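You operate a simulated robot arm through the tools that you are given. There is no shell and no other tool. Be economical: measure what you need, move in short steps, check, and stop when the job is done.

Carry out the task below with a simulated two-armed robot. There is one attempt and no reset: what you move stays moved.

JOB
On the top of the roasting bench, fold the beige cloth in half.

The check looks at the end state, three seconds after you hand in, the way a careful person would. Anything else that was tipped, shoved, dropped, spilled or broken makes it a failure. Flat cloth is picked up by pressing the open fingertips on it (5 to 10 N) and closing them slowly along it; thin cloth reads only 2 to 8 mm in the jaws.

ROBOT AND FRAMES
Two 7-joint arms with two-finger grippers on one trunk, on a base that drives. Base frame: it is fixed to the floor where the robot stands at the start and does not move with it; the origin is under the middle of the robot, x ahead of it, y to its left, z up; the surface under the hand at the start is at about z = 850. Lengths are in mm, angles in rad, forces in N, time in s.
The left shoulder is at the start at [51, 160, 1080], the right one opposite. With the tool pointing down near the work surface each hand reaches from about 300 to 740 mm from the robot's upright axis, wherever it stands, measured 20 degrees to its own side. Places, roughly: top of the roasting bench [600, 300, 800]. Payload 2.45 kg a hand.
The TCP of each hand is the grasp point between the finger pads, 26 mm short of the fingertips. In the tool frame z runs along the fingers and y along their closing line. The gripper opens to 96 mm. The gripper's body begins 69 mm behind the TCP.
Orientation is that of the tool frame in the base frame, as a unit quaternion [w, x, y, z]. With the fingers straight down and closing along the base's y, the tool's x points along the base's -x, its y along +y and its z along -z.

CONTROLS
- The arms move only by the tool move_arm. It takes "left_steps", "right_steps" or both (then of equal length, played together; a hand with none holds still); each is a list of rows, each an object (a shift or turn left out is 0, a gripper value left out holds the last) with "offset": the shift along the tool's x, y, z in units of 150 mm (1.0 is 150 mm), a list of three; "rotation": the turn, a rotation vector about the tool's x, y, z in units of 90 degrees (1.0 is 90 degrees), a list of three. In form: [{"offset": [x, y, z], "rotation": [ax, ay, az]}, ...]. A call has 1 to 20 rows; each row is the pose to reach, as a shift and turn from the pose commanded when the call began, along the tool's axes at that moment. "left_jaw" and "right_jaw" are, for a hand that has rows, the gripper command, from -1 (fully open) to 1 (shut), values between in proportion, set as the call begins (left out, the last holds). A call with a number of a shift or a turn outside -1 to 1 is refused whole. Rows are played at 5 a second. More than 50 mm and 0.15 rad between two rows, or a gripper value outside its range, and nothing of the call is played. Where a pose cannot be reached the arm comes as near as it can. A force on the tool above 40 N (or 10 N above the force at the start of the call, whichever is more), or a blocked arm, ends the call early, and 0.2 s more pass. The fingers move at their own pace and stop on an object; they squeeze with about 29 N. The grip force told is the motor's: it shows also when the fingers shut on nothing. Time passes only in rows, and 0.2 s behind the last, so rows that repeat a pose let the fingers close. It gives the time, the measured TCP pose, the force on the tool (base axes), the opening and the grip force at its end, in the units of the frame above (readings bear some noise), with the torque about the TCP (base axes, N m) and any sound that the robot's microphone picked up, and new pictures: "pictures" is both (left out), scene, wrist or none (wrist: the cameras of the hands that moved).
- Cameras (640 x 400 px; columns grow to the right, rows downward): "scene" is now at [127.4, -21.2, 1536.2]; the picture's right is [-0.30, -0.95, -0.00], its down [-0.85, 0.26, -0.46] and it looks along [0.44, -0.14, -0.89] (base axes); focal length 253 px, centre (320, 200). "left" rides on the left gripper at [82, -3, -98] in its tool frame; the picture's right is [0.04, 1.00, 0.00], its down [-0.73, 0.03, -0.68] and it looks along [-0.68, 0.03, 0.73] (tool axes); focal length 256 px, centre (320, 200). "right" rides on the right gripper at [82, 3, -98] in its tool frame; the picture's right is [-0.04, 1.00, 0.00], its down [-0.73, -0.03, -0.68] and it looks along [-0.68, -0.03, 0.73] (tool axes); focal length 256 px, centre (320, 200). There is no depth. A picture from a camera that has moved, and an enlarged one, comes with that camera's place and axes in the base frame and with its lens.
- slide_trunk(by): slides the trunk up (or, below 0, down) by that many mm; the arms and the scene camera ride with it, the base frame stays. It gives what a move gives, with no picture.
- roll_base(legs): drives the robot by 1 to 6 legs, each [ahead, left, turn to the left] in mm, mm and rad, along the robot's own axes; the way and the turn of a leg run together, so that a leg with both is an arc; at most 1500 mm and 3.142 rad a leg. The arms and the cameras ride along, it lands a little off, and it stops where it bumps. It gives what a move gives, and a new picture of the scene camera.
- pan_tilt(pan, tilt): turns the head with the scene camera to pan (to the left, within 2.094 rad either way) and tilt (down, from -0.506 to 1.204), counted from straight ahead of the robot. It gives what a move gives, and a new picture of the scene camera.
- enlarge(camera, box): a new picture of the part [left, top, right, bottom] of that camera's present view, enlarged. The clock stands still meanwhile.
- close_job(): hands the job in; it is judged then, once.

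Go step by step. Nothing tells you exact positions but the pictures and the camera data: compare them with the known pose of the tool, close in by small moves and look again before you grip or let go. The budget is 120 turns and 260 pictures, counting those below and the enlarged ones. Unless the task says otherwise, let go and move clear before handing in, and close with one line.

The tools are called after ">>>" by a JSON object that holds its "name" and its "arguments". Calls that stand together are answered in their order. move_arm: Moves the arms, as the interface text tells. Its arguments: {"type":"object","properties":{"left_steps":{"type":"array","items":{"type":"object","properties":{"offset":{"type":"array","items":{"type":"number"}},"rotation":{"type":"array","items":{"type":"number"}}}}},"left_jaw":{"type":"number"},"right_steps":{"type":"array","items":{"type":"object","properties":{"offset":{"type":"array","items":{"type":"number"}},"rotation":{"type":"array","items":{"type":"number"}}}}},"right_jaw":{"type":"number"},"pictures":{"type":"string","enum":["both","scene","wrist","none"]}},"required":[]} The other tools are called the same way: slide_trunk (by) slides the trunk up or down; roll_base (legs) drives the base; pan_tilt (pan, tilt) turns the head that bears the scene camera; enlarge (camera, box) takes an enlarged picture of a part of a camera's view; close_job () hands the job in.

At the start:

```text
time_s: 0.0
left_tool_pos: [447.5, 68.5, 1000.2]
left_ee_rot: [0.0, 0.0, 1.0, 0.0]
left_contact_force: [0.1, 0.2, 0.6]
left_wrist_torque: [0.0, -0.02, 0.01]
left_width: 95.9
left_grasp_force: 0.0
right_tool_pos: [350.0, -289.0, 1006.7]
right_ee_rot: [-0.001, 0.0, 1.0, 0.0]
right_contact_force: [-0.4, 1.5, 0.4]
right_wrist_torque: [-0.01, 0.02, 0.01]
right_width: 96.0
right_grasp_force: 0.1
trunk travel left (down, up): [-250.0, 317.0]
robot x, y, heading: [-0.1, -0.7, -0.002]
head pan, tilt: [-0.302, 1.089]
```

scene: 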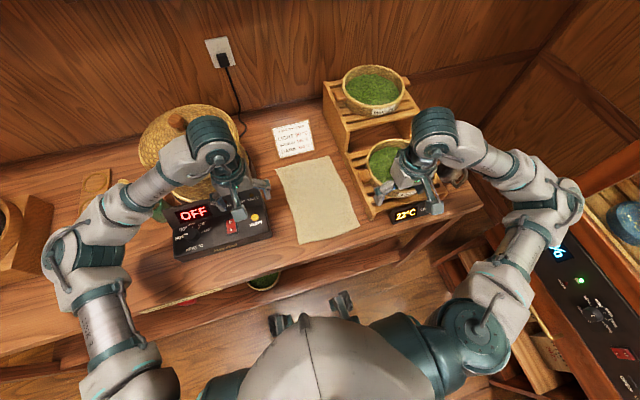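
right: 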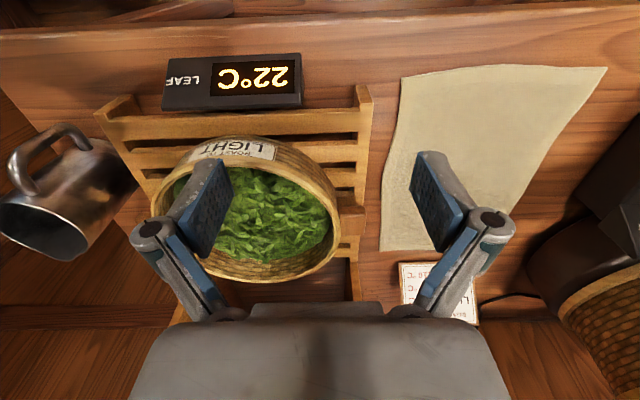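
left: 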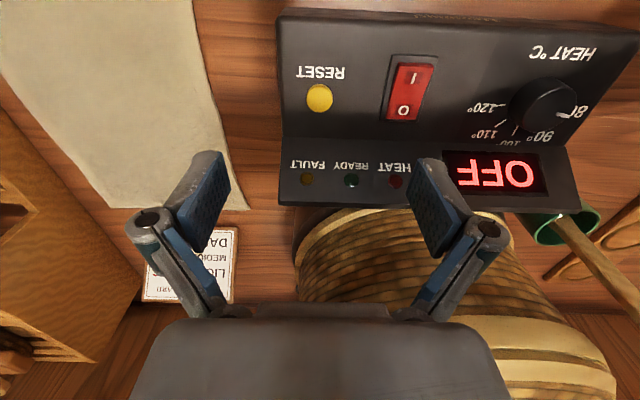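

The cloth lies with corners at about (627,-25), (612,-212), (335,-203) and (350,-30) at z≈850, with the roaster on its left and a rack on its right. I plan to fold the near edge onto the far edge with both hands, so I'll look closer at the clearances first.

>>> {"name": "enlarge", "arguments": {"camera": "scene", "box": [140, 60, 480, 272]}}

>>> {"name": "move_arm", "arguments": {"left_steps": [{"rotation": [0, 0, 0.083]}, {"rotation": [0, 0, 0.167]}, {"rotation": [0, 0, 0.25]}, {"rotation": [0, 0, 0.333]}, {"rotation": [0, 0, 0.417]}, {"rotation": [0, 0, 0.5]}, {"rotation": [0, 0, 0.583]}, {"rotation": [0, 0, 0.667]}, {"rotation": [0, 0, 0.75]}, {"rotation": [0, 0, 0.833]}, {"rotation": [0, 0, 0.917]}, {"rotation": [0, 0, 1.0]}], "right_steps": [{"rotation": [0, 0, 0.083]}, {"rotation": [0, 0, 0.167]}, {"rotation": [0, 0, 0.25]}, {"rotation": [0, 0, 0.333]}, {"rotation": [0, 0, 0.417]}, {"rotation": [0, 0, 0.5]}, {"rotation": [0, 0, 0.583]}, {"rotation": [0, 0, 0.667]}, {"rotation": [0, 0, 0.75]}, {"rotation": [0, 0, 0.833]}, {"rotation": [0, 0, 0.917]}, {"rotation": [0, 0, 1.0]}]}}

```text
1.88 times, centred on (310, 166) of scene
camera zoom: at [127.4, -21.2, 1536.2], right [-0.3, -0.95, 0.0], down [-0.85, 0.26, -0.46], along [0.44, -0.14, -0.89], focal length 476 px, centre (339, 264)
```

zoom: 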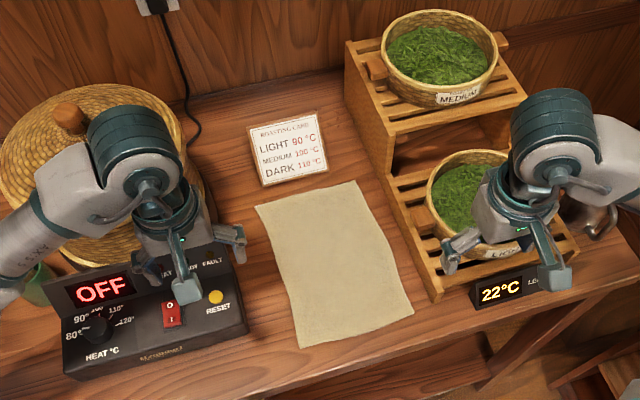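

```text
time_s: 2.6
left_tool_pos: [375.2, 87.4, 997.8]
left_ee_rot: [0.001, 0.679, 0.734, 0.003]
left_contact_force: [0.5, 0.9, 0.1]
left_wrist_torque: [0.0, -0.01, 0.01]
left_width: 95.7
left_grasp_force: 0.1
left hand out of reach, approached as far as the arm can: row 10, 11, 12
right_tool_pos: [345.4, -288.3, 1008.4]
right_ee_rot: [0.001, 0.707, 0.707, 0.002]
right_contact_force: [-0.5, 0.4, 0.1]
right_wrist_torque: [0.03, 0.0, 0.0]
right_width: 96.2
right_grasp_force: 0.1
trunk travel left (down, up): [-250.0, 317.0]
robot x, y, heading: [-2.9, -0.0, -0.0]
head pan, tilt: [-0.302, 1.089]
camera scene: at [126.4, -19.5, 1536.3], right [-0.3, -0.95, 0.0], down [-0.85, 0.26, -0.46], along [0.44, -0.14, -0.89], focal length 253 px, centre (320, 200)
camera right: at [347.7, -205.4, 1105.3], right [1.0, -0.04, 0.0], down [-0.03, -0.73, 0.68], along [-0.03, -0.68, -0.73], focal length 256 px, centre (320, 200)
camera left: at [365.4, 168.6, 1096.9], right [0.99, 0.12, 0.01], down [0.08, -0.73, 0.68], along [0.08, -0.67, -0.73], focal length 256 px, centre (320, 200)
```

scene: 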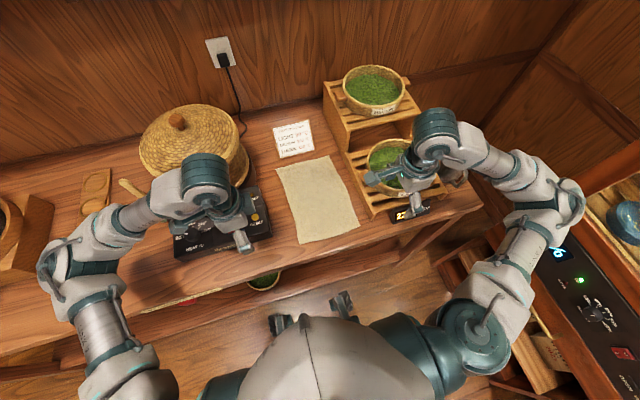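
right: 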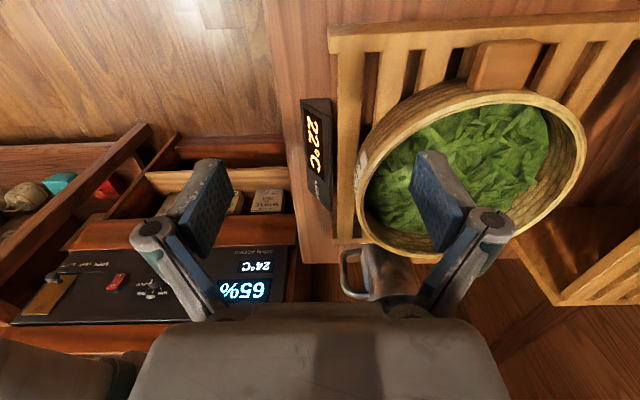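
left: 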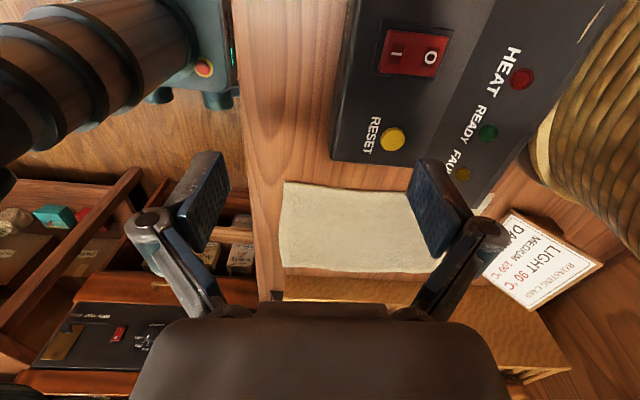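

The left wrist reaches its limit turning that way, while the right turned fine. I'll turn the left hand the other way, which mirrors the right.

>>> {"name": "move_arm", "arguments": {"left_steps": [{"rotation": [0, 0, -0.083]}, {"rotation": [0, 0, -0.167]}, {"rotation": [0, 0, -0.25]}, {"rotation": [0, 0, -0.333]}, {"rotation": [0, 0, -0.417]}, {"rotation": [0, 0, -0.5]}, {"rotation": [0, 0, -0.583]}, {"rotation": [0, 0, -0.667]}, {"rotation": [0, 0, -0.75]}, {"rotation": [0, 0, -0.833]}, {"rotation": [0, 0, -0.917]}, {"rotation": [0, 0, -1.0]}], "pictures": "none"}}

>>> {"name": "move_arm", "arguments": {"left_steps": [{"rotation": [0, 0, -0.083]}, {"rotation": [0, 0, -0.167]}, {"rotation": [0, 0, -0.25]}, {"rotation": [0, 0, -0.333]}, {"rotation": [0, 0, -0.417]}, {"rotation": [0, 0, -0.5]}, {"rotation": [0, 0, -0.583]}, {"rotation": [0, 0, -0.667]}, {"rotation": [0, 0, -0.75]}, {"rotation": [0, 0, -0.833]}, {"rotation": [0, 0, -0.917]}, {"rotation": [0, 0, -1.0]}], "pictures": "wrist"}}

```text
time_s: 5.2
left_tool_pos: [377.1, 86.1, 1000.0]
left_ee_rot: [0.002, -0.04, 0.999, 0.001]
left_contact_force: [-0.3, -0.2, 0.0]
left_wrist_torque: [0.02, 0.01, 0.03]
left_width: 96.1
left_grasp_force: 0.1
right_tool_pos: [346.4, -288.2, 1007.3]
right_ee_rot: [0.001, 0.707, 0.707, 0.001]
right_contact_force: [0.2, 0.5, -0.9]
right_wrist_torque: [0.01, 0.0, 0.0]
right_width: 96.2
right_grasp_force: 0.1
trunk travel left (down, up): [-250.0, 317.0]
robot x, y, heading: [-0.3, 1.7, -0.001]
head pan, tilt: [-0.302, 1.089]
```

```text
time_s: 7.8
left_tool_pos: [377.9, 86.5, 1001.0]
left_ee_rot: [-0.002, 0.735, -0.678, 0.001]
left_contact_force: [-1.0, 0.1, 0.3]
left_wrist_torque: [-0.02, 0.03, 0.03]
left_width: 96.0
left_grasp_force: 0.1
right_tool_pos: [345.9, -289.0, 1008.5]
right_ee_rot: [0.001, 0.707, 0.707, 0.001]
right_contact_force: [-0.2, 0.3, 0.6]
right_wrist_torque: [0.02, -0.02, 0.03]
right_width: 96.0
right_grasp_force: 0.0
trunk travel left (down, up): [-250.0, 317.0]
robot x, y, heading: [-1.5, 0.9, -0.002]
head pan, tilt: [-0.302, 1.089]
camera left: at [385.6, 5.4, 1099.2], right [-0.99, -0.12, -0.01], down [-0.09, 0.73, 0.68], along [-0.08, 0.68, -0.73], focal length 256 px, centre (320, 200)
```

left: 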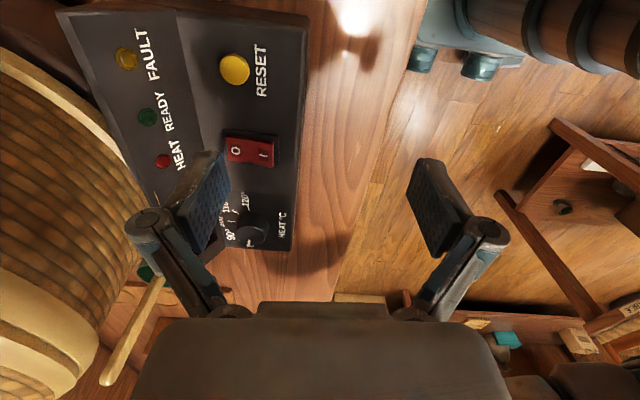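

Both hands now close roughly along x. I'll bring them over the near-left and near-right corners, still high, with the jaws at about 50 mm.

>>> {"name": "move_arm", "arguments": {"left_steps": [{"offset": [0.2, 0.03, 0], "rotation": [0, 0, 0.026]}, {"offset": [0.4, 0.07, 0], "rotation": [0, 0, 0.052]}, {"offset": [0.6, 0.11, 0], "rotation": [0, 0, 0.052]}, {"offset": [0.75, 0.14, 0], "rotation": [0, 0, 0.052]}, {"offset": [0.9, 0.16, 0], "rotation": [0, 0, 0.052]}, {"offset": [0.9, 0.16, 0], "rotation": [0, 0, 0.052]}], "left_jaw": -0.04, "right_steps": [{"offset": [0.15, 0.03, 0]}, {"offset": [0.3, 0.06, 0]}, {"offset": [0.45, 0.09, 0]}, {"offset": [0.6, 0.12, 0]}, {"offset": [0.7, 0.13, 0]}, {"offset": [0.7, 0.13, 0]}], "right_jaw": -0.04}}

```text
time_s: 8.8
left_tool_pos: [367.6, -9.9, 998.9]
left_ee_rot: [-0.011, 0.71, -0.704, -0.005]
left_contact_force: [-0.1, 0.1, -1.5]
left_wrist_torque: [0.01, 0.03, 0.02]
left_width: 50.1
left_grasp_force: 0.0
right_tool_pos: [359.2, -213.4, 1013.4]
right_ee_rot: [0.007, 0.711, 0.703, 0.0]
right_contact_force: [-0.5, 0.2, 0.2]
right_wrist_torque: [0.08, -0.02, 0.01]
right_width: 50.2
right_grasp_force: 0.0
trunk travel left (down, up): [-250.0, 317.0]
robot x, y, heading: [-0.6, 1.9, 0.005]
head pan, tilt: [-0.302, 1.089]
stopped in row 4 (left hand): the force on the tool passed its limit at 101 N (the readings are from after the stop); the commanded pose is now the measured one
camera scene: at [127.8, -21.4, 1536.1], right [-0.3, -0.95, 0.0], down [-0.85, 0.26, -0.46], along [0.44, -0.14, -0.89], focal length 253 px, centre (320, 200)
camera right: at [362.7, -130.5, 1110.1], right [1.0, -0.05, 0.01], down [-0.04, -0.73, 0.69], along [-0.03, -0.69, -0.73], focal length 256 px, centre (320, 200)
camera left: at [370.0, -92.6, 1095.9], right [-1.0, -0.05, -0.01], down [-0.04, 0.72, 0.7], along [-0.03, 0.69, -0.72], focal length 256 px, centre (320, 200)
```

scene: 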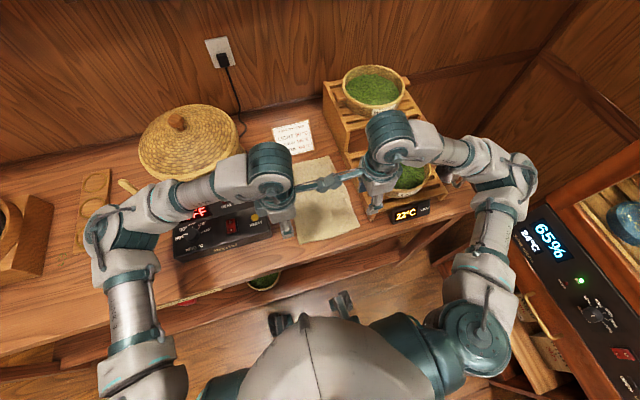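
right: 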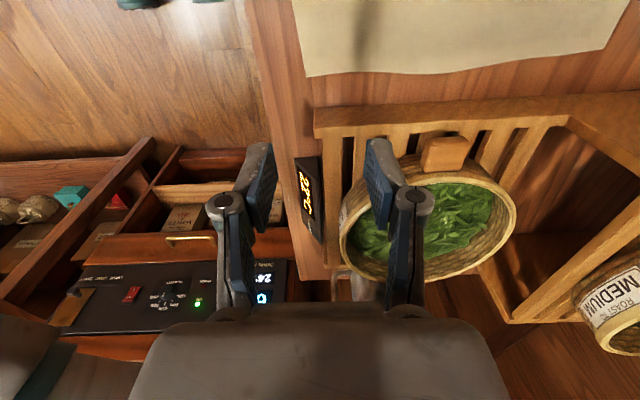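
left: 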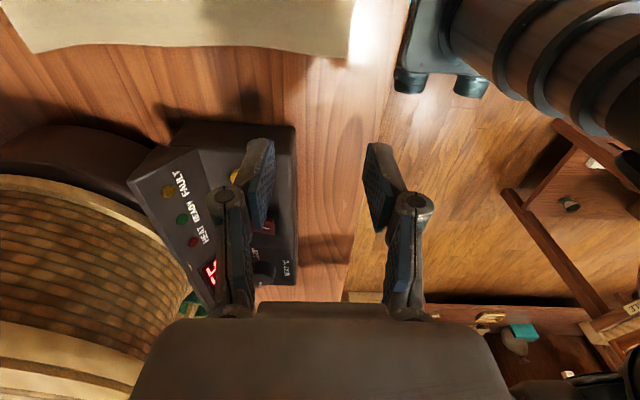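

The camera mounts are solid and touched each other, so the hands cannot face inward together. I'll back the left hand off and turn both hands to about +63° so they stand parallel, with the left camera clear of the right hand.

>>> {"name": "move_arm", "arguments": {"left_steps": [{"offset": [-0.15, 0, 0]}, {"offset": [-0.3, 0, 0]}, {"offset": [-0.45, 0, 0], "rotation": [0, 0, 0.08]}, {"offset": [-0.5, 0, 0], "rotation": [0, 0, 0.16]}, {"offset": [-0.5, 0, 0], "rotation": [0, 0, 0.24]}, {"offset": [-0.5, 0, 0], "rotation": [0, 0, 0.32]}, {"offset": [-0.5, 0, 0], "rotation": [0, 0, 0.4]}, {"offset": [-0.5, 0, 0], "rotation": [0, 0, 0.48]}, {"offset": [-0.5, 0, 0], "rotation": [0, 0, 0.56]}, {"offset": [-0.5, 0, 0], "rotation": [0, 0, 0.64]}, {"offset": [-0.5, 0, 0], "rotation": [0, 0, 0.72]}, {"offset": [-0.5, 0, 0], "rotation": [0, 0, 0.8]}, {"offset": [-0.5, 0, 0], "rotation": [0, 0, 0.88]}, {"offset": [-0.5, 0, 0], "rotation": [0, 0, 0.96]}], "pictures": "none"}}

>>> {"name": "move_arm", "arguments": {"left_steps": [{"rotation": [0, 0, 0.08]}, {"rotation": [0, 0, 0.16]}, {"rotation": [0, 0, 0.24]}, {"rotation": [0, 0, 0.32]}, {"rotation": [0, 0, 0.4]}, {"rotation": [0, 0, 0.48]}, {"rotation": [0, 0, 0.56]}, {"rotation": [0, 0, 0.64]}, {"rotation": [0, 0, 0.7]}], "right_steps": [{"rotation": [0, 0, -0.08]}, {"rotation": [0, 0, -0.16]}, {"rotation": [0, 0, -0.24]}, {"rotation": [0, 0, -0.3]}, {"rotation": [0, 0, -0.3]}, {"rotation": [0, 0, -0.3]}, {"rotation": [0, 0, -0.3]}, {"rotation": [0, 0, -0.3]}, {"rotation": [0, 0, -0.3]}], "pictures": "scene"}}

```text
time_s: 11.8
left_tool_pos: [366.9, 65.4, 1000.3]
left_ee_rot: [0.003, -0.035, 0.999, 0.012]
left_contact_force: [1.4, -0.4, -0.6]
left_wrist_torque: [-0.02, 0.01, 0.04]
left_width: 49.8
left_grasp_force: 0.0
right_tool_pos: [361.7, -213.6, 1012.7]
right_ee_rot: [0.007, 0.711, 0.703, -0.001]
right_contact_force: [0.4, -0.5, 0.6]
right_wrist_torque: [-0.04, 0.01, 0.02]
right_width: 49.9
right_grasp_force: 0.0
trunk travel left (down, up): [-250.0, 317.0]
robot x, y, heading: [3.6, -1.6, -0.001]
head pan, tilt: [-0.302, 1.089]
```

```text
time_s: 13.8
left_tool_pos: [367.6, 66.1, 1001.8]
left_ee_rot: [-0.004, 0.493, 0.87, 0.011]
left_contact_force: [0.5, -0.6, -0.4]
left_wrist_torque: [0.01, -0.02, 0.02]
left_width: 49.9
left_grasp_force: 0.1
right_tool_pos: [360.1, -213.2, 1014.6]
right_ee_rot: [0.007, 0.528, 0.849, -0.002]
right_contact_force: [0.3, -0.4, -1.4]
right_wrist_torque: [0.0, -0.03, 0.04]
right_width: 50.0
right_grasp_force: 0.0
trunk travel left (down, up): [-250.0, 317.0]
robot x, y, heading: [0.4, -0.0, 0.001]
head pan, tilt: [-0.302, 1.089]
camera scene: at [127.5, -20.6, 1536.2], right [-0.3, -0.95, 0.0], down [-0.85, 0.26, -0.46], along [0.44, -0.14, -0.89], focal length 253 px, centre (320, 200)
```

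scene: 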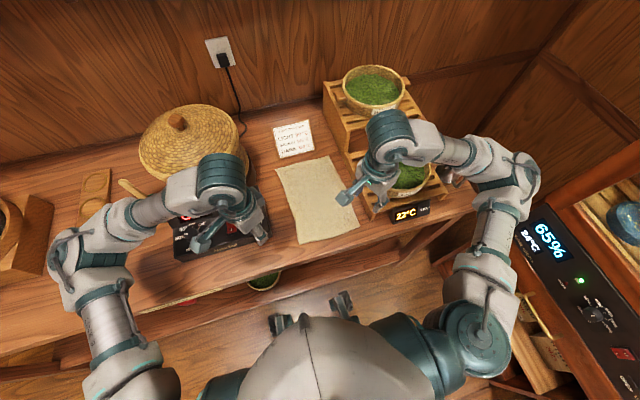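

The left yaw is about 59° and the right about 64°. I'll turn the right to 45° so its camera clears the left hand's body, then move both hands above the near corners.

>>> {"name": "move_arm", "arguments": {"left_steps": [{"offset": [0, 0, 0]}, {"offset": [0, 0, 0]}, {"offset": [0, 0, 0]}, {"offset": [-0.18, -0.09, 0]}, {"offset": [-0.36, -0.18, 0]}, {"offset": [-0.55, -0.27, 0]}, {"offset": [-0.737, -0.364, 0]}, {"offset": [-0.737, -0.364, 0]}], "right_steps": [{"offset": [0, 0, 0], "rotation": [0, 0, -0.07]}, {"offset": [0.06, 0.04, 0], "rotation": [0, 0, -0.14]}, {"offset": [0.12, 0.08, 0], "rotation": [0, 0, -0.21]}, {"offset": [0.183, 0.127, 0], "rotation": [0, 0, -0.21]}, {"offset": [0.183, 0.127, 0], "rotation": [0, 0, -0.21]}, {"offset": [0.183, 0.127, 0], "rotation": [0, 0, -0.21]}, {"offset": [0.183, 0.127, 0], "rotation": [0, 0, -0.21]}, {"offset": [0.183, 0.127, 0], "rotation": [0, 0, -0.21]}], "left_jaw": 0.15, "right_jaw": 0.15}}

```text
time_s: 15.6
left_tool_pos: [378.5, -57.7, 998.6]
left_ee_rot: [-0.002, 0.491, 0.871, 0.011]
left_contact_force: [-0.4, 0.0, -0.2]
left_wrist_torque: [0.0, 0.01, -0.02]
left_width: 40.8
left_grasp_force: 0.0
right_tool_pos: [367.4, -178.9, 1015.3]
right_ee_rot: [0.005, 0.381, 0.924, -0.002]
right_contact_force: [-0.1, -0.9, 0.1]
right_wrist_torque: [0.01, 0.05, -0.01]
right_width: 40.8
right_grasp_force: 0.0
trunk travel left (down, up): [-250.0, 317.0]
robot x, y, heading: [-0.3, 4.0, 0.004]
head pan, tilt: [-0.302, 1.089]
camera scene: at [127.7, -21.6, 1536.1], right [-0.3, -0.95, 0.0], down [-0.85, 0.26, -0.46], along [0.44, -0.14, -0.89], focal length 253 px, centre (320, 200)
camera right: at [308.6, -117.6, 1109.6], right [0.73, 0.68, 0.0], down [0.49, -0.53, 0.69], along [0.47, -0.51, -0.72], focal length 256 px, centre (320, 200)
camera left: at [331.8, 7.9, 1099.0], right [0.83, 0.55, 0.02], down [0.4, -0.63, 0.67], along [0.38, -0.55, -0.74], focal length 256 px, centre (320, 200)
```

scene: 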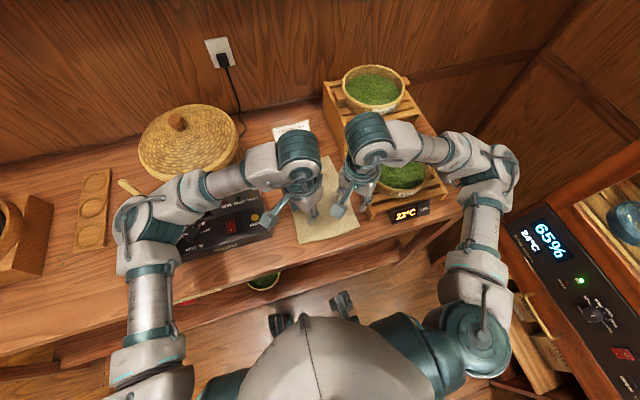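
right: 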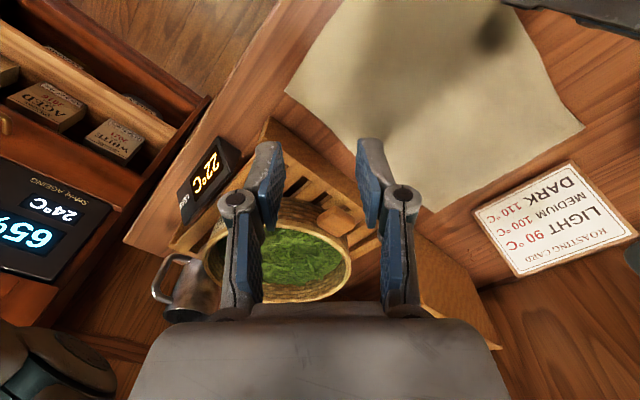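
left: 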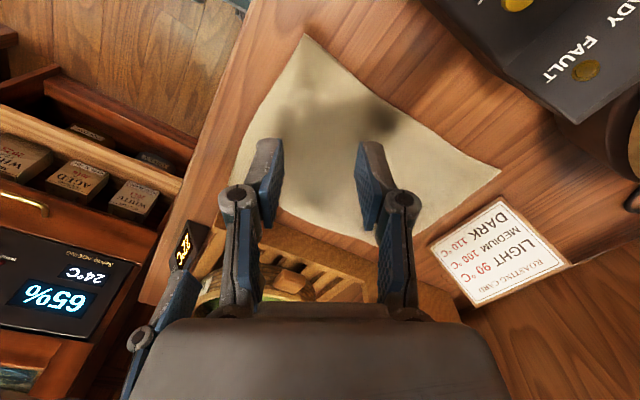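

Refined cloth corners are near-left (346,-29), far-left (616,-21), far-right (605,-210) and near-right (348,-208). Both hands are placed well, so I'll lower them to just above the cloth.

>>> {"name": "move_arm", "arguments": {"left_steps": [{"offset": [0, 0.01, 0.2]}, {"offset": [0, 0.02, 0.4]}, {"offset": [0, 0.025, 0.58]}, {"offset": [0, 0.025, 0.7]}, {"offset": [0, 0.025, 0.7]}], "right_steps": [{"offset": [-0.01, 0.01, 0.25]}, {"offset": [-0.015, 0.02, 0.5]}, {"offset": [-0.02, 0.03, 0.7]}, {"offset": [-0.02, 0.03, 0.81]}, {"offset": [-0.02, 0.03, 0.81]}]}}

```text
time_s: 16.8
left_tool_pos: [380.0, -54.1, 892.7]
left_ee_rot: [-0.002, 0.491, 0.871, 0.012]
left_contact_force: [-0.1, 1.3, 0.3]
left_wrist_torque: [0.01, 0.03, 0.04]
left_width: 40.9
left_grasp_force: 0.2
right_tool_pos: [373.7, -179.8, 889.7]
right_ee_rot: [0.007, 0.381, 0.925, -0.003]
right_contact_force: [-0.2, -1.0, 0.4]
right_wrist_torque: [-0.01, -0.01, 0.0]
right_width: 40.8
right_grasp_force: 0.1
trunk travel left (down, up): [-250.0, 317.0]
robot x, y, heading: [1.5, 0.4, 0.001]
head pan, tilt: [-0.302, 1.089]
camera scene: at [127.4, -21.7, 1536.2], right [-0.3, -0.95, 0.0], down [-0.85, 0.26, -0.46], along [0.44, -0.14, -0.89], focal length 253 px, centre (320, 200)
camera right: at [315.9, -119.1, 986.3], right [0.73, 0.68, 0.0], down [0.49, -0.53, 0.69], along [0.47, -0.5, -0.72], focal length 256 px, centre (320, 200)
camera left: at [333.8, 12.5, 992.9], right [0.83, 0.55, 0.02], down [0.4, -0.63, 0.67], along [0.38, -0.55, -0.74], focal length 256 px, centre (320, 200)
```

scene: 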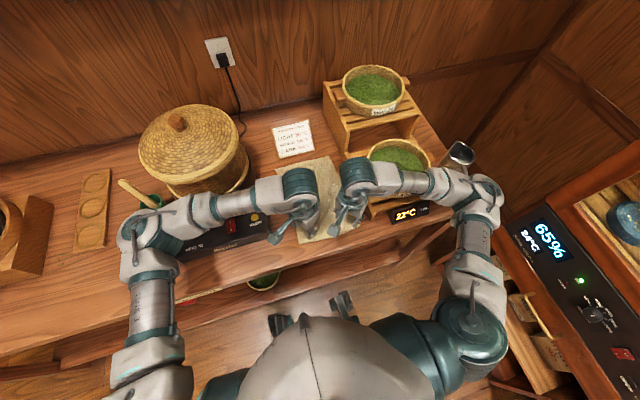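
right: 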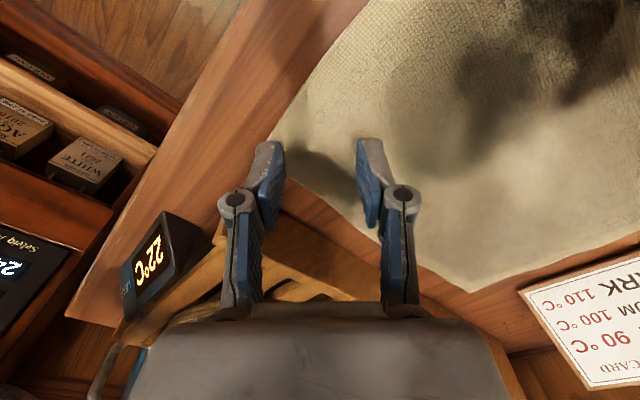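
left: 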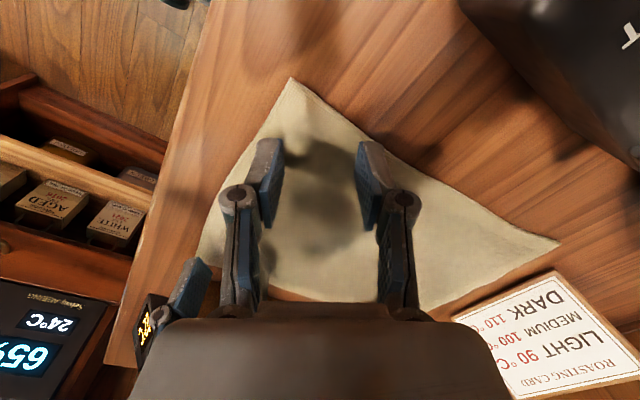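

Left needs to move about 12 mm inward and right about 14 mm along its diagonal so that both fingers of each hand land on cloth. I'll shift and lower to near contact.

>>> {"name": "move_arm", "arguments": {"left_steps": [{"offset": [-0.08, 0.04, 0]}, {"offset": [-0.08, 0.04, 0.05]}, {"offset": [-0.08, 0.04, 0.08]}, {"offset": [-0.08, 0.04, 0.095]}, {"offset": [-0.08, 0.04, 0.095]}], "right_steps": [{"offset": [0, 0.095, 0]}, {"offset": [0, 0.095, 0.03]}, {"offset": [0, 0.095, 0.06]}, {"offset": [0, 0.095, 0.075]}, {"offset": [0, 0.095, 0.075]}], "pictures": "wrist"}}

```text
time_s: 18.0
left_tool_pos: [392.8, -60.4, 878.3]
left_ee_rot: [-0.003, 0.491, 0.871, 0.011]
left_contact_force: [-0.5, -0.2, 4.6]
left_wrist_torque: [-0.04, 0.06, -0.01]
left_width: 41.1
left_grasp_force: 0.3
right_tool_pos: [381.0, -171.0, 879.9]
right_ee_rot: [0.007, 0.382, 0.924, -0.002]
right_contact_force: [0.3, 0.7, 0.4]
right_wrist_torque: [-0.02, 0.01, 0.0]
right_width: 40.9
right_grasp_force: 0.0
trunk travel left (down, up): [-250.0, 317.0]
robot x, y, heading: [0.9, -1.1, 0.002]
head pan, tilt: [-0.302, 1.089]
camera right: at [324.3, -110.0, 976.4], right [0.73, 0.68, 0.0], down [0.49, -0.53, 0.69], along [0.47, -0.5, -0.72], focal length 256 px, centre (320, 200)
camera left: at [346.3, 6.5, 978.8], right [0.83, 0.55, 0.02], down [0.4, -0.63, 0.67], along [0.38, -0.55, -0.74], focal length 256 px, centre (320, 200)
```

right: 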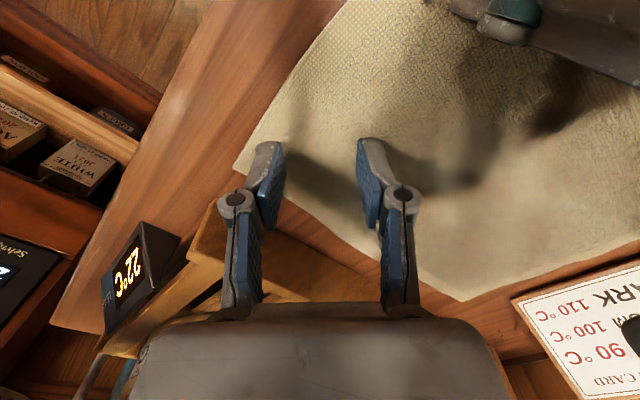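
left: 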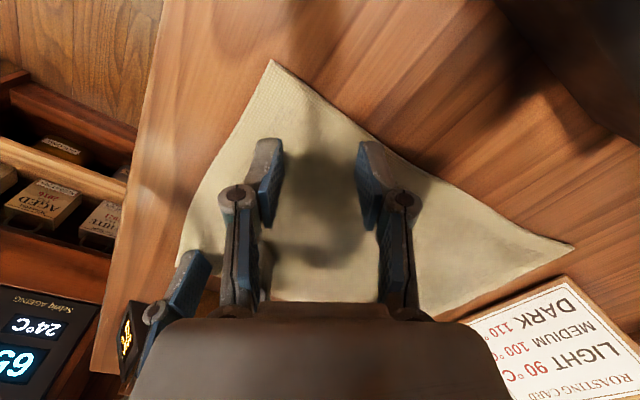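

The left hand touches the cloth at 4.6 N. I'll lower the right hand to touch, a millimetre or so at a time.

>>> {"name": "move_arm", "arguments": {"right_steps": [{"offset": [0, 0, 0.01]}, {"offset": [0, 0, 0.017]}, {"offset": [0, 0, 0.017]}], "left_steps": [{"offset": [0, 0, 0.003]}, {"offset": [0, 0, 0.003]}, {"offset": [0, 0, 0.003]}], "pictures": "none"}}

```text
time_s: 18.8
left_tool_pos: [393.5, -60.8, 877.9]
left_ee_rot: [-0.002, 0.492, 0.871, 0.012]
left_contact_force: [0.1, -0.4, 7.1]
left_wrist_torque: [-0.07, 0.06, -0.01]
left_width: 41.7
left_grasp_force: 0.5
right_tool_pos: [381.2, -170.0, 878.1]
right_ee_rot: [0.007, 0.381, 0.924, -0.002]
right_contact_force: [0.2, -0.3, 8.7]
right_wrist_torque: [-0.03, 0.03, 0.01]
right_width: 41.3
right_grasp_force: 0.2
trunk travel left (down, up): [-250.0, 317.0]
robot x, y, heading: [-1.3, 1.5, 0.004]
head pan, tilt: [-0.302, 1.089]
```

Both hands are pressing at 7–9 N. Now I'll close them slowly in increments.

>>> {"name": "move_arm", "arguments": {"left_steps": [{"offset": [0, 0, 0]}, {"offset": [0, 0, 0]}], "right_steps": [{"offset": [0, 0, 0]}, {"offset": [0, 0, 0]}], "left_jaw": 0.3, "right_jaw": 0.3, "pictures": "none"}}

>>> {"name": "move_arm", "arguments": {"left_steps": [{"offset": [0, 0, 0]}, {"offset": [0, 0, 0]}], "right_steps": [{"offset": [0, 0, 0]}, {"offset": [0, 0, 0]}], "left_jaw": 0.45, "right_jaw": 0.45, "pictures": "wrist"}}

```text
time_s: 19.4
left_tool_pos: [393.1, -59.9, 878.8]
left_ee_rot: [-0.003, 0.492, 0.87, 0.012]
left_contact_force: [0.3, -1.4, 8.9]
left_wrist_torque: [-0.09, 0.04, 0.01]
left_width: 33.0
left_grasp_force: 0.1
right_tool_pos: [381.1, -170.0, 878.3]
right_ee_rot: [0.006, 0.381, 0.925, -0.002]
right_contact_force: [0.7, 1.6, 12.6]
right_wrist_torque: [0.09, -0.01, 0.0]
right_width: 33.7
right_grasp_force: 5.6
trunk travel left (down, up): [-250.0, 317.0]
robot x, y, heading: [2.4, -1.0, 0.001]
head pan, tilt: [-0.302, 1.089]
```

```text
time_s: 20.0
left_tool_pos: [390.9, -60.5, 879.5]
left_ee_rot: [-0.002, 0.492, 0.871, 0.011]
left_contact_force: [0.0, -2.4, 10.6]
left_wrist_torque: [-0.11, -0.01, 0.03]
left_width: 26.8
left_grasp_force: 0.0
right_tool_pos: [381.4, -170.3, 878.4]
right_ee_rot: [0.006, 0.381, 0.925, -0.002]
right_contact_force: [-0.8, 3.2, 15.2]
right_wrist_torque: [0.27, -0.09, 0.07]
right_width: 26.8
right_grasp_force: 5.3
trunk travel left (down, up): [-250.0, 317.0]
robot x, y, heading: [-0.7, 2.4, -0.001]
head pan, tilt: [-0.302, 1.089]
camera right: at [323.5, -109.5, 974.3], right [0.73, 0.68, 0.0], down [0.49, -0.53, 0.69], along [0.47, -0.5, -0.72], focal length 256 px, centre (320, 200)
camera left: at [345.4, 6.6, 978.5], right [0.83, 0.55, 0.02], down [0.4, -0.63, 0.67], along [0.38, -0.55, -0.74], focal length 256 px, centre (320, 200)
```

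right: 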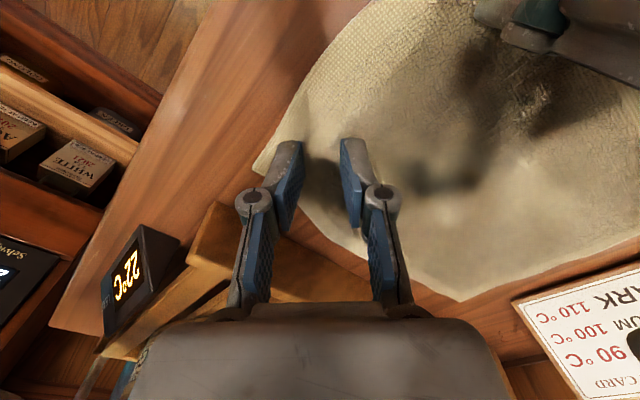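
left: 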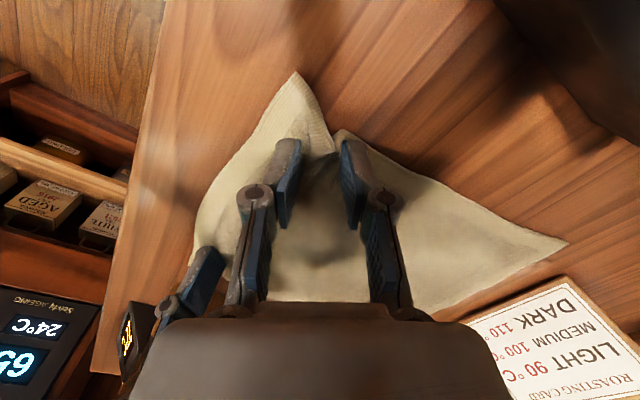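

The cloth is buckling between the fingers as intended. I'll carry on closing, easing upward slightly.

>>> {"name": "move_arm", "arguments": {"left_steps": [{"offset": [0, 0, -0.002]}, {"offset": [0, 0, -0.002]}], "right_steps": [{"offset": [0, 0, -0.006]}, {"offset": [0, 0, -0.006]}], "left_jaw": 0.6, "right_jaw": 0.6, "pictures": "none"}}

>>> {"name": "move_arm", "arguments": {"left_steps": [{"offset": [0, 0, 0]}, {"offset": [0, 0, 0]}], "right_steps": [{"offset": [0, 0, 0]}, {"offset": [0, 0, 0]}], "left_jaw": 0.78, "right_jaw": 0.78, "pictures": "none"}}

>>> {"name": "move_arm", "arguments": {"left_steps": [{"offset": [0, 0, 0]}, {"offset": [0, 0, 0]}, {"offset": [0, 0, 0]}], "right_steps": [{"offset": [0, 0, 0]}, {"offset": [0, 0, 0]}, {"offset": [0, 0, 0]}], "left_jaw": 1, "right_jaw": 1, "pictures": "wrist"}}

```text
time_s: 20.6
left_tool_pos: [391.5, -60.4, 878.8]
left_ee_rot: [-0.003, 0.492, 0.87, 0.012]
left_contact_force: [0.9, -1.5, 10.6]
left_wrist_torque: [-0.12, 0.0, -0.02]
left_width: 20.2
left_grasp_force: 0.0
right_tool_pos: [380.5, -169.9, 879.7]
right_ee_rot: [0.006, 0.381, 0.924, -0.003]
right_contact_force: [-1.3, 2.0, 8.2]
right_wrist_torque: [0.06, 0.0, 0.02]
right_width: 19.3
right_grasp_force: 0.1
trunk travel left (down, up): [-250.0, 317.0]
robot x, y, heading: [0.0, -1.7, 0.0]
head pan, tilt: [-0.302, 1.089]
```

```text
time_s: 21.2
left_tool_pos: [392.4, -59.5, 878.4]
left_ee_rot: [-0.003, 0.492, 0.871, 0.011]
left_contact_force: [-0.5, -1.8, 11.6]
left_wrist_torque: [-0.08, 0.03, 0.0]
left_width: 9.9
left_grasp_force: 0.1
right_tool_pos: [380.6, -170.8, 879.9]
right_ee_rot: [0.007, 0.381, 0.925, -0.003]
right_contact_force: [-1.0, 1.9, 5.7]
right_wrist_torque: [0.05, -0.01, -0.01]
right_width: 9.8
right_grasp_force: 0.1
trunk travel left (down, up): [-250.0, 317.0]
robot x, y, heading: [0.2, -3.3, 0.0]
head pan, tilt: [-0.302, 1.089]
```

```text
time_s: 22.0
left_tool_pos: [392.4, -59.9, 878.2]
left_ee_rot: [-0.002, 0.492, 0.871, 0.012]
left_contact_force: [-1.5, -3.5, 9.2]
left_wrist_torque: [-0.09, 0.05, 0.0]
left_width: 4.4
left_grasp_force: 29.0
right_tool_pos: [380.8, -171.6, 878.7]
right_ee_rot: [0.006, 0.381, 0.925, -0.004]
right_contact_force: [-0.2, 3.7, 4.4]
right_wrist_torque: [0.1, 0.02, -0.03]
right_width: 3.2
right_grasp_force: 28.4
trunk travel left (down, up): [-250.0, 317.0]
robot x, y, heading: [-5.0, 2.7, -0.001]
head pan, tilt: [-0.302, 1.089]
camera right: at [323.8, -109.7, 975.0], right [0.73, 0.68, 0.0], down [0.49, -0.53, 0.69], along [0.47, -0.5, -0.72], focal length 256 px, centre (320, 200)
camera left: at [345.4, 6.5, 978.6], right [0.84, 0.55, 0.02], down [0.4, -0.63, 0.67], along [0.38, -0.55, -0.74], focal length 256 px, centre (320, 200)
```

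right: 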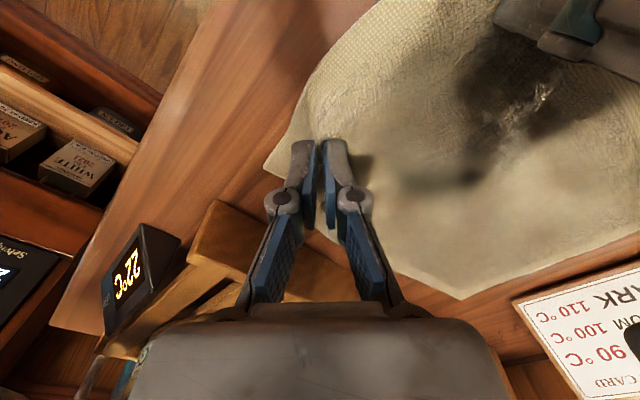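
left: 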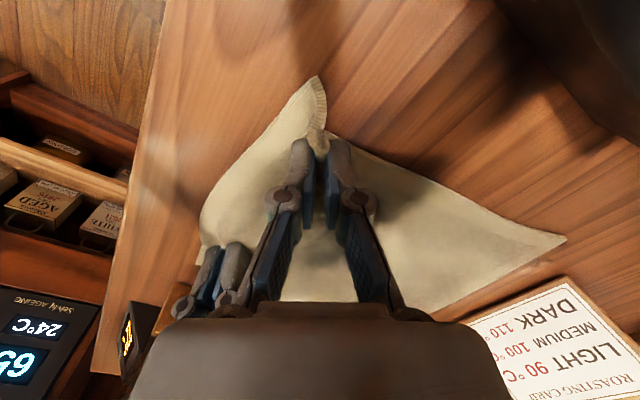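

Both hands hold cloth (4.4 and 3.2 mm). I'll lift a little to check the grips.

>>> {"name": "move_arm", "arguments": {"left_steps": [{"offset": [0, 0, -0.1]}, {"offset": [0, 0, -0.2]}, {"offset": [0, 0, -0.3]}, {"offset": [0, 0, -0.3]}], "right_steps": [{"offset": [0, 0, -0.1]}, {"offset": [0, 0, -0.2]}, {"offset": [0, 0, -0.3]}, {"offset": [0, 0, -0.3]}]}}

```text
time_s: 23.0
left_tool_pos: [393.4, -60.7, 924.9]
left_ee_rot: [-0.002, 0.492, 0.871, 0.012]
left_contact_force: [-0.5, -2.0, 0.6]
left_wrist_torque: [-0.08, 0.01, 0.02]
left_width: 4.4
left_grasp_force: 29.2
right_tool_pos: [382.0, -170.4, 924.1]
right_ee_rot: [0.007, 0.381, 0.925, -0.002]
right_contact_force: [0.1, 1.6, 0.0]
right_wrist_torque: [0.09, 0.0, -0.02]
right_width: 2.8
right_grasp_force: 28.9
trunk travel left (down, up): [-250.0, 317.0]
robot x, y, heading: [0.4, 1.3, 0.0]
head pan, tilt: [-0.302, 1.089]
camera scene: at [128.0, -21.4, 1536.1], right [-0.3, -0.95, 0.0], down [-0.85, 0.26, -0.46], along [0.44, -0.14, -0.89], focal length 253 px, centre (320, 200)
camera right: at [325.1, -109.5, 1020.2], right [0.73, 0.68, 0.0], down [0.49, -0.53, 0.69], along [0.47, -0.5, -0.72], focal length 256 px, centre (320, 200)
camera left: at [345.7, 6.2, 1024.8], right [0.83, 0.55, 0.02], down [0.4, -0.63, 0.67], along [0.38, -0.55, -0.74], focal length 256 px, centre (320, 200)
```

scene: 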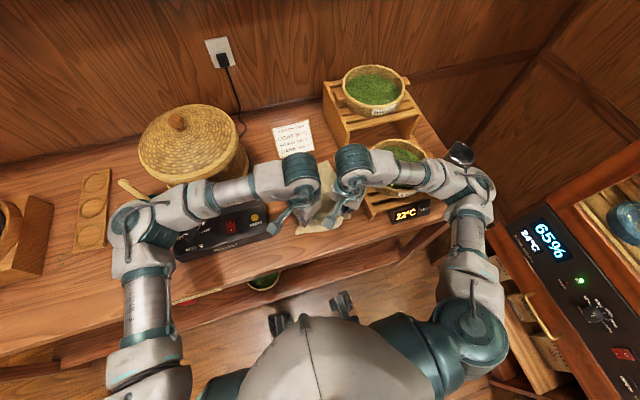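
right: 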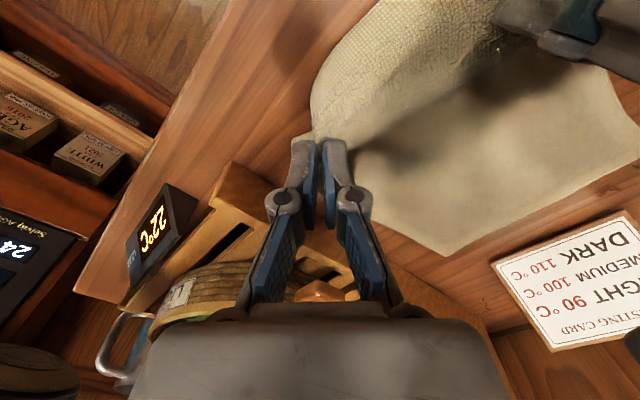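
left: 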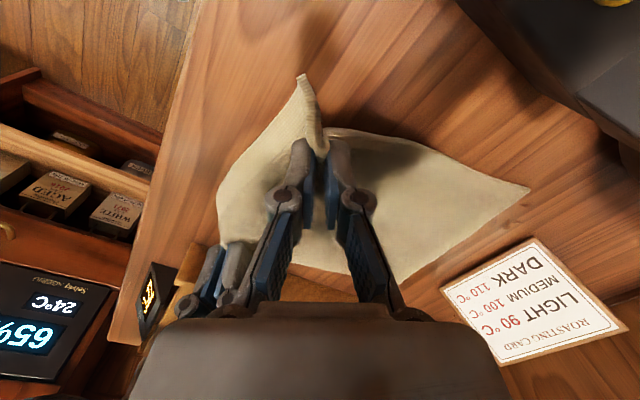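

Both corners are lifted. Now I'll carry them together in a low arc over the fold line (x≈481) toward the far edge.

>>> {"name": "move_arm", "arguments": {"left_steps": [{"offset": [-0.041, 0.068, -0.053]}, {"offset": [-0.087, 0.158, -0.1]}, {"offset": [-0.139, 0.243, -0.14]}, {"offset": [-0.185, 0.332, -0.18]}, {"offset": [-0.24, 0.423, -0.207]}, {"offset": [-0.289, 0.518, -0.22]}, {"offset": [-0.351, 0.621, -0.207]}, {"offset": [-0.408, 0.727, -0.167]}, {"offset": [-0.408, 0.727, -0.167]}], "right_steps": [{"offset": [-0.061, 0.061, -0.053]}, {"offset": [-0.137, 0.136, -0.1]}, {"offset": [-0.213, 0.212, -0.14]}, {"offset": [-0.293, 0.291, -0.18]}, {"offset": [-0.373, 0.371, -0.207]}, {"offset": [-0.454, 0.451, -0.22]}, {"offset": [-0.543, 0.541, -0.207]}, {"offset": [-0.638, 0.635, -0.167]}, {"offset": [-0.638, 0.635, -0.167]}]}}

```text
time_s: 25.0
left_tool_pos: [516.8, -58.1, 948.9]
left_ee_rot: [-0.002, 0.493, 0.87, 0.012]
left_contact_force: [-0.8, -5.1, 0.6]
left_wrist_torque: [-0.16, 0.02, 0.0]
left_width: 4.6
left_grasp_force: 28.6
right_tool_pos: [515.8, -171.1, 951.3]
right_ee_rot: [0.006, 0.379, 0.925, -0.003]
right_contact_force: [0.5, 4.2, -0.4]
right_wrist_torque: [0.16, -0.02, -0.02]
right_width: 3.3
right_grasp_force: 27.5
trunk travel left (down, up): [-250.0, 317.0]
robot x, y, heading: [-2.0, 2.7, 0.001]
head pan, tilt: [-0.302, 1.089]
camera scene: at [128.3, -21.4, 1536.2], right [-0.3, -0.95, 0.0], down [-0.85, 0.26, -0.46], along [0.44, -0.14, -0.89], focal length 253 px, centre (320, 200)
camera right: at [458.7, -109.5, 1047.5], right [0.73, 0.68, 0.0], down [0.49, -0.53, 0.69], along [0.47, -0.5, -0.72], focal length 256 px, centre (320, 200)
camera left: at [470.6, 9.0, 1049.5], right [0.84, 0.55, 0.02], down [0.4, -0.63, 0.67], along [0.38, -0.55, -0.74], focal length 256 px, centre (320, 200)
```

scene: 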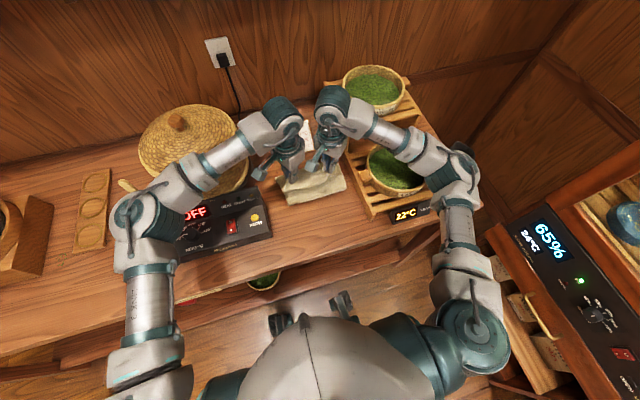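
right: 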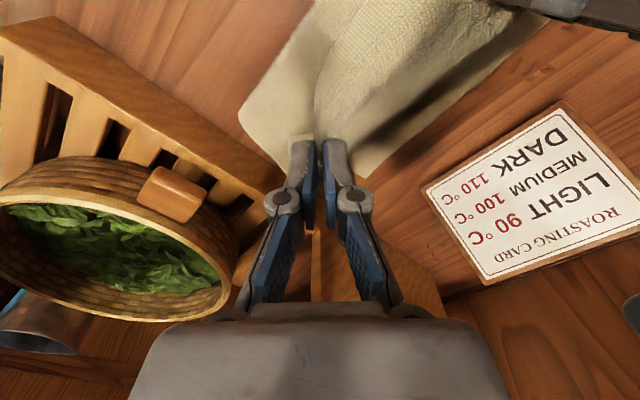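
left: 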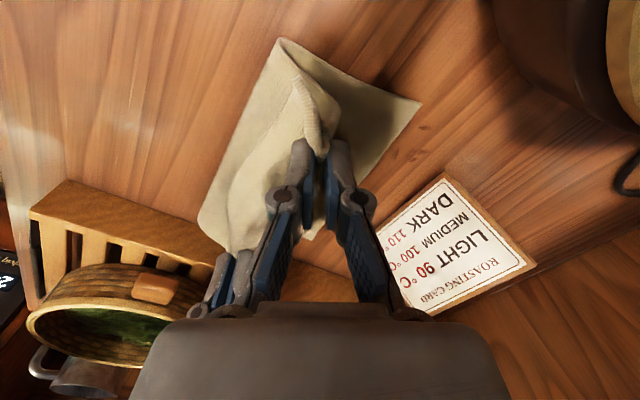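

The fold is forming cleanly with the far half still flat. I'll continue forward and down to the far edge, easing back slightly at the end so the tails trail outward.

>>> {"name": "move_arm", "arguments": {"left_steps": [{"offset": [-0.046, 0.09, 0.06]}, {"offset": [-0.092, 0.178, 0.133]}, {"offset": [-0.138, 0.267, 0.233]}, {"offset": [-0.163, 0.322, 0.3]}, {"offset": [-0.163, 0.322, 0.36]}, {"offset": [-0.163, 0.322, 0.41]}, {"offset": [-0.149, 0.299, 0.44]}, {"offset": [-0.149, 0.299, 0.44]}], "right_steps": [{"offset": [-0.071, 0.07, 0.07]}, {"offset": [-0.142, 0.141, 0.147]}, {"offset": [-0.213, 0.211, 0.247]}, {"offset": [-0.256, 0.253, 0.314]}, {"offset": [-0.256, 0.253, 0.374]}, {"offset": [-0.256, 0.253, 0.424]}, {"offset": [-0.237, 0.234, 0.454]}, {"offset": [-0.237, 0.234, 0.454]}]}}

```text
time_s: 26.8
left_tool_pos: [546.0, -54.8, 924.4]
left_ee_rot: [-0.002, 0.491, 0.871, 0.01]
left_contact_force: [3.5, -22.6, -8.1]
left_wrist_torque: [-0.57, -0.12, 0.03]
left_width: 4.5
left_grasp_force: 29.4
left hand out of reach, approached as far as the arm can: row 2, 3, 4, 5, 6, 7, 8
right_tool_pos: [566.5, -168.8, 883.4]
right_ee_rot: [0.007, 0.38, 0.925, -0.001]
right_contact_force: [0.2, 21.5, 21.1]
right_wrist_torque: [0.74, 0.04, -0.01]
right_width: 3.4
right_grasp_force: 28.6
trunk travel left (down, up): [-250.0, 317.0]
robot x, y, heading: [-3.8, 1.3, 0.004]
head pan, tilt: [-0.302, 1.089]
camera scene: at [127.8, -20.5, 1536.4], right [-0.3, -0.95, 0.0], down [-0.85, 0.26, -0.46], along [0.44, -0.14, -0.89], focal length 253 px, centre (320, 200)
camera right: at [508.2, -108.3, 980.2], right [0.73, 0.68, 0.0], down [0.49, -0.53, 0.69], along [0.47, -0.5, -0.72], focal length 256 px, centre (320, 200)
camera left: at [499.4, 12.4, 1025.4], right [0.83, 0.55, 0.02], down [0.4, -0.63, 0.67], along [0.38, -0.55, -0.74], focal length 256 px, centre (320, 200)
```

scene: 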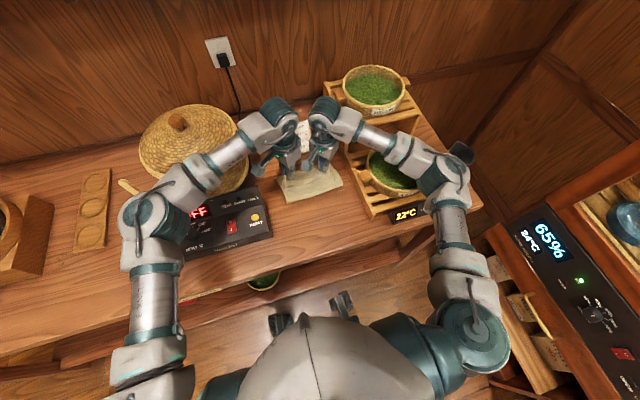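
right: 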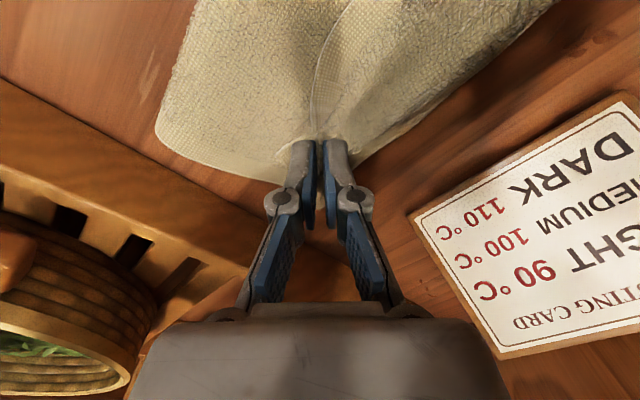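
left: 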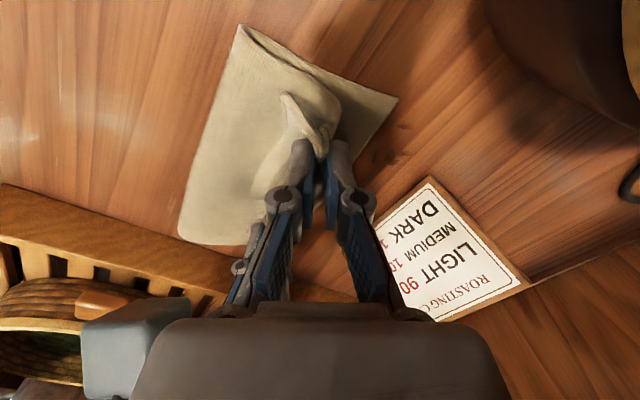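

The left arm hit a wrist limit and stopped short, at about (546,-55,924). I'll turn its yaw back about 22° to free it and finish the descent, easing the right hand up slightly.

>>> {"name": "move_arm", "arguments": {"left_steps": [{"rotation": [0, 0, -0.08]}, {"rotation": [0, 0, -0.16]}, {"rotation": [0, 0, -0.25]}, {"offset": [-0.03, 0.06, 0.08], "rotation": [0, 0, -0.25]}, {"offset": [-0.07, 0.129, 0.16], "rotation": [0, 0, -0.25]}, {"offset": [-0.07, 0.129, 0.22], "rotation": [0, 0, -0.25]}, {"offset": [-0.07, 0.129, 0.22], "rotation": [0, 0, -0.25]}], "right_steps": [{"offset": [0.02, 0.02, -0.02]}, {"offset": [0.02, 0.02, -0.02]}, {"offset": [0.02, 0.02, -0.02]}, {"offset": [0.02, 0.02, -0.02]}, {"offset": [0.02, 0.02, -0.02]}, {"offset": [0.02, 0.02, -0.02]}, {"offset": [0.02, 0.02, -0.02]}]}}

```text
time_s: 28.4
left_tool_pos: [569.3, -51.4, 893.5]
left_ee_rot: [0.001, 0.312, 0.95, 0.011]
left_contact_force: [0.7, -3.0, 0.8]
left_wrist_torque: [-0.1, 0.05, -0.05]
left_width: 4.3
left_grasp_force: 28.9
right_tool_pos: [564.5, -166.2, 885.3]
right_ee_rot: [0.007, 0.381, 0.925, -0.004]
right_contact_force: [0.0, 0.6, 7.6]
right_wrist_torque: [0.03, 0.0, -0.02]
right_width: 3.3
right_grasp_force: 29.0
trunk travel left (down, up): [-250.0, 317.0]
robot x, y, heading: [-1.0, 0.7, 0.002]
head pan, tilt: [-0.302, 1.089]
camera scene: at [128.0, -21.5, 1536.2], right [-0.3, -0.95, 0.0], down [-0.85, 0.26, -0.46], along [0.44, -0.14, -0.89], focal length 253 px, centre (320, 200)
camera right: at [507.9, -104.9, 981.5], right [0.73, 0.68, 0.0], down [0.49, -0.53, 0.69], along [0.47, -0.51, -0.72], focal length 256 px, centre (320, 200)
camera left: at [500.2, -7.7, 992.8], right [0.56, 0.83, 0.02], down [0.6, -0.43, 0.67], along [0.57, -0.36, -0.74], focal length 256 px, centre (320, 200)
```

scene: 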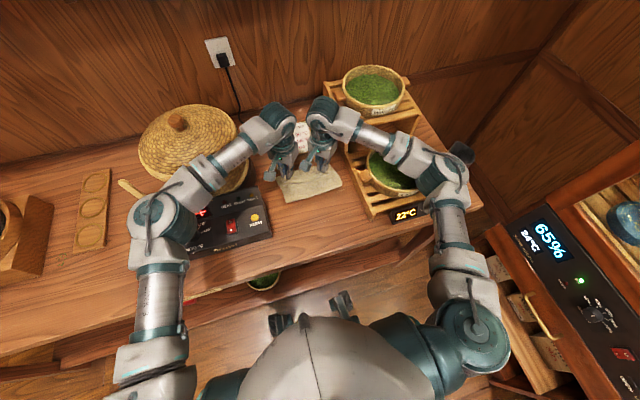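
right: 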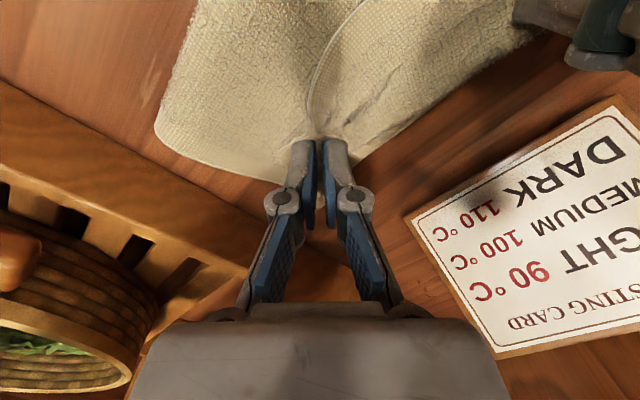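
left: 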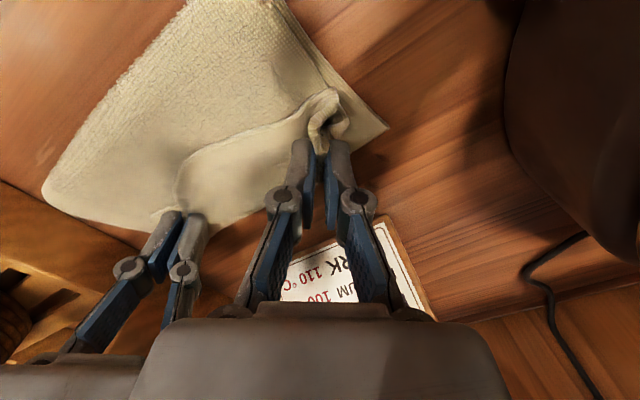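

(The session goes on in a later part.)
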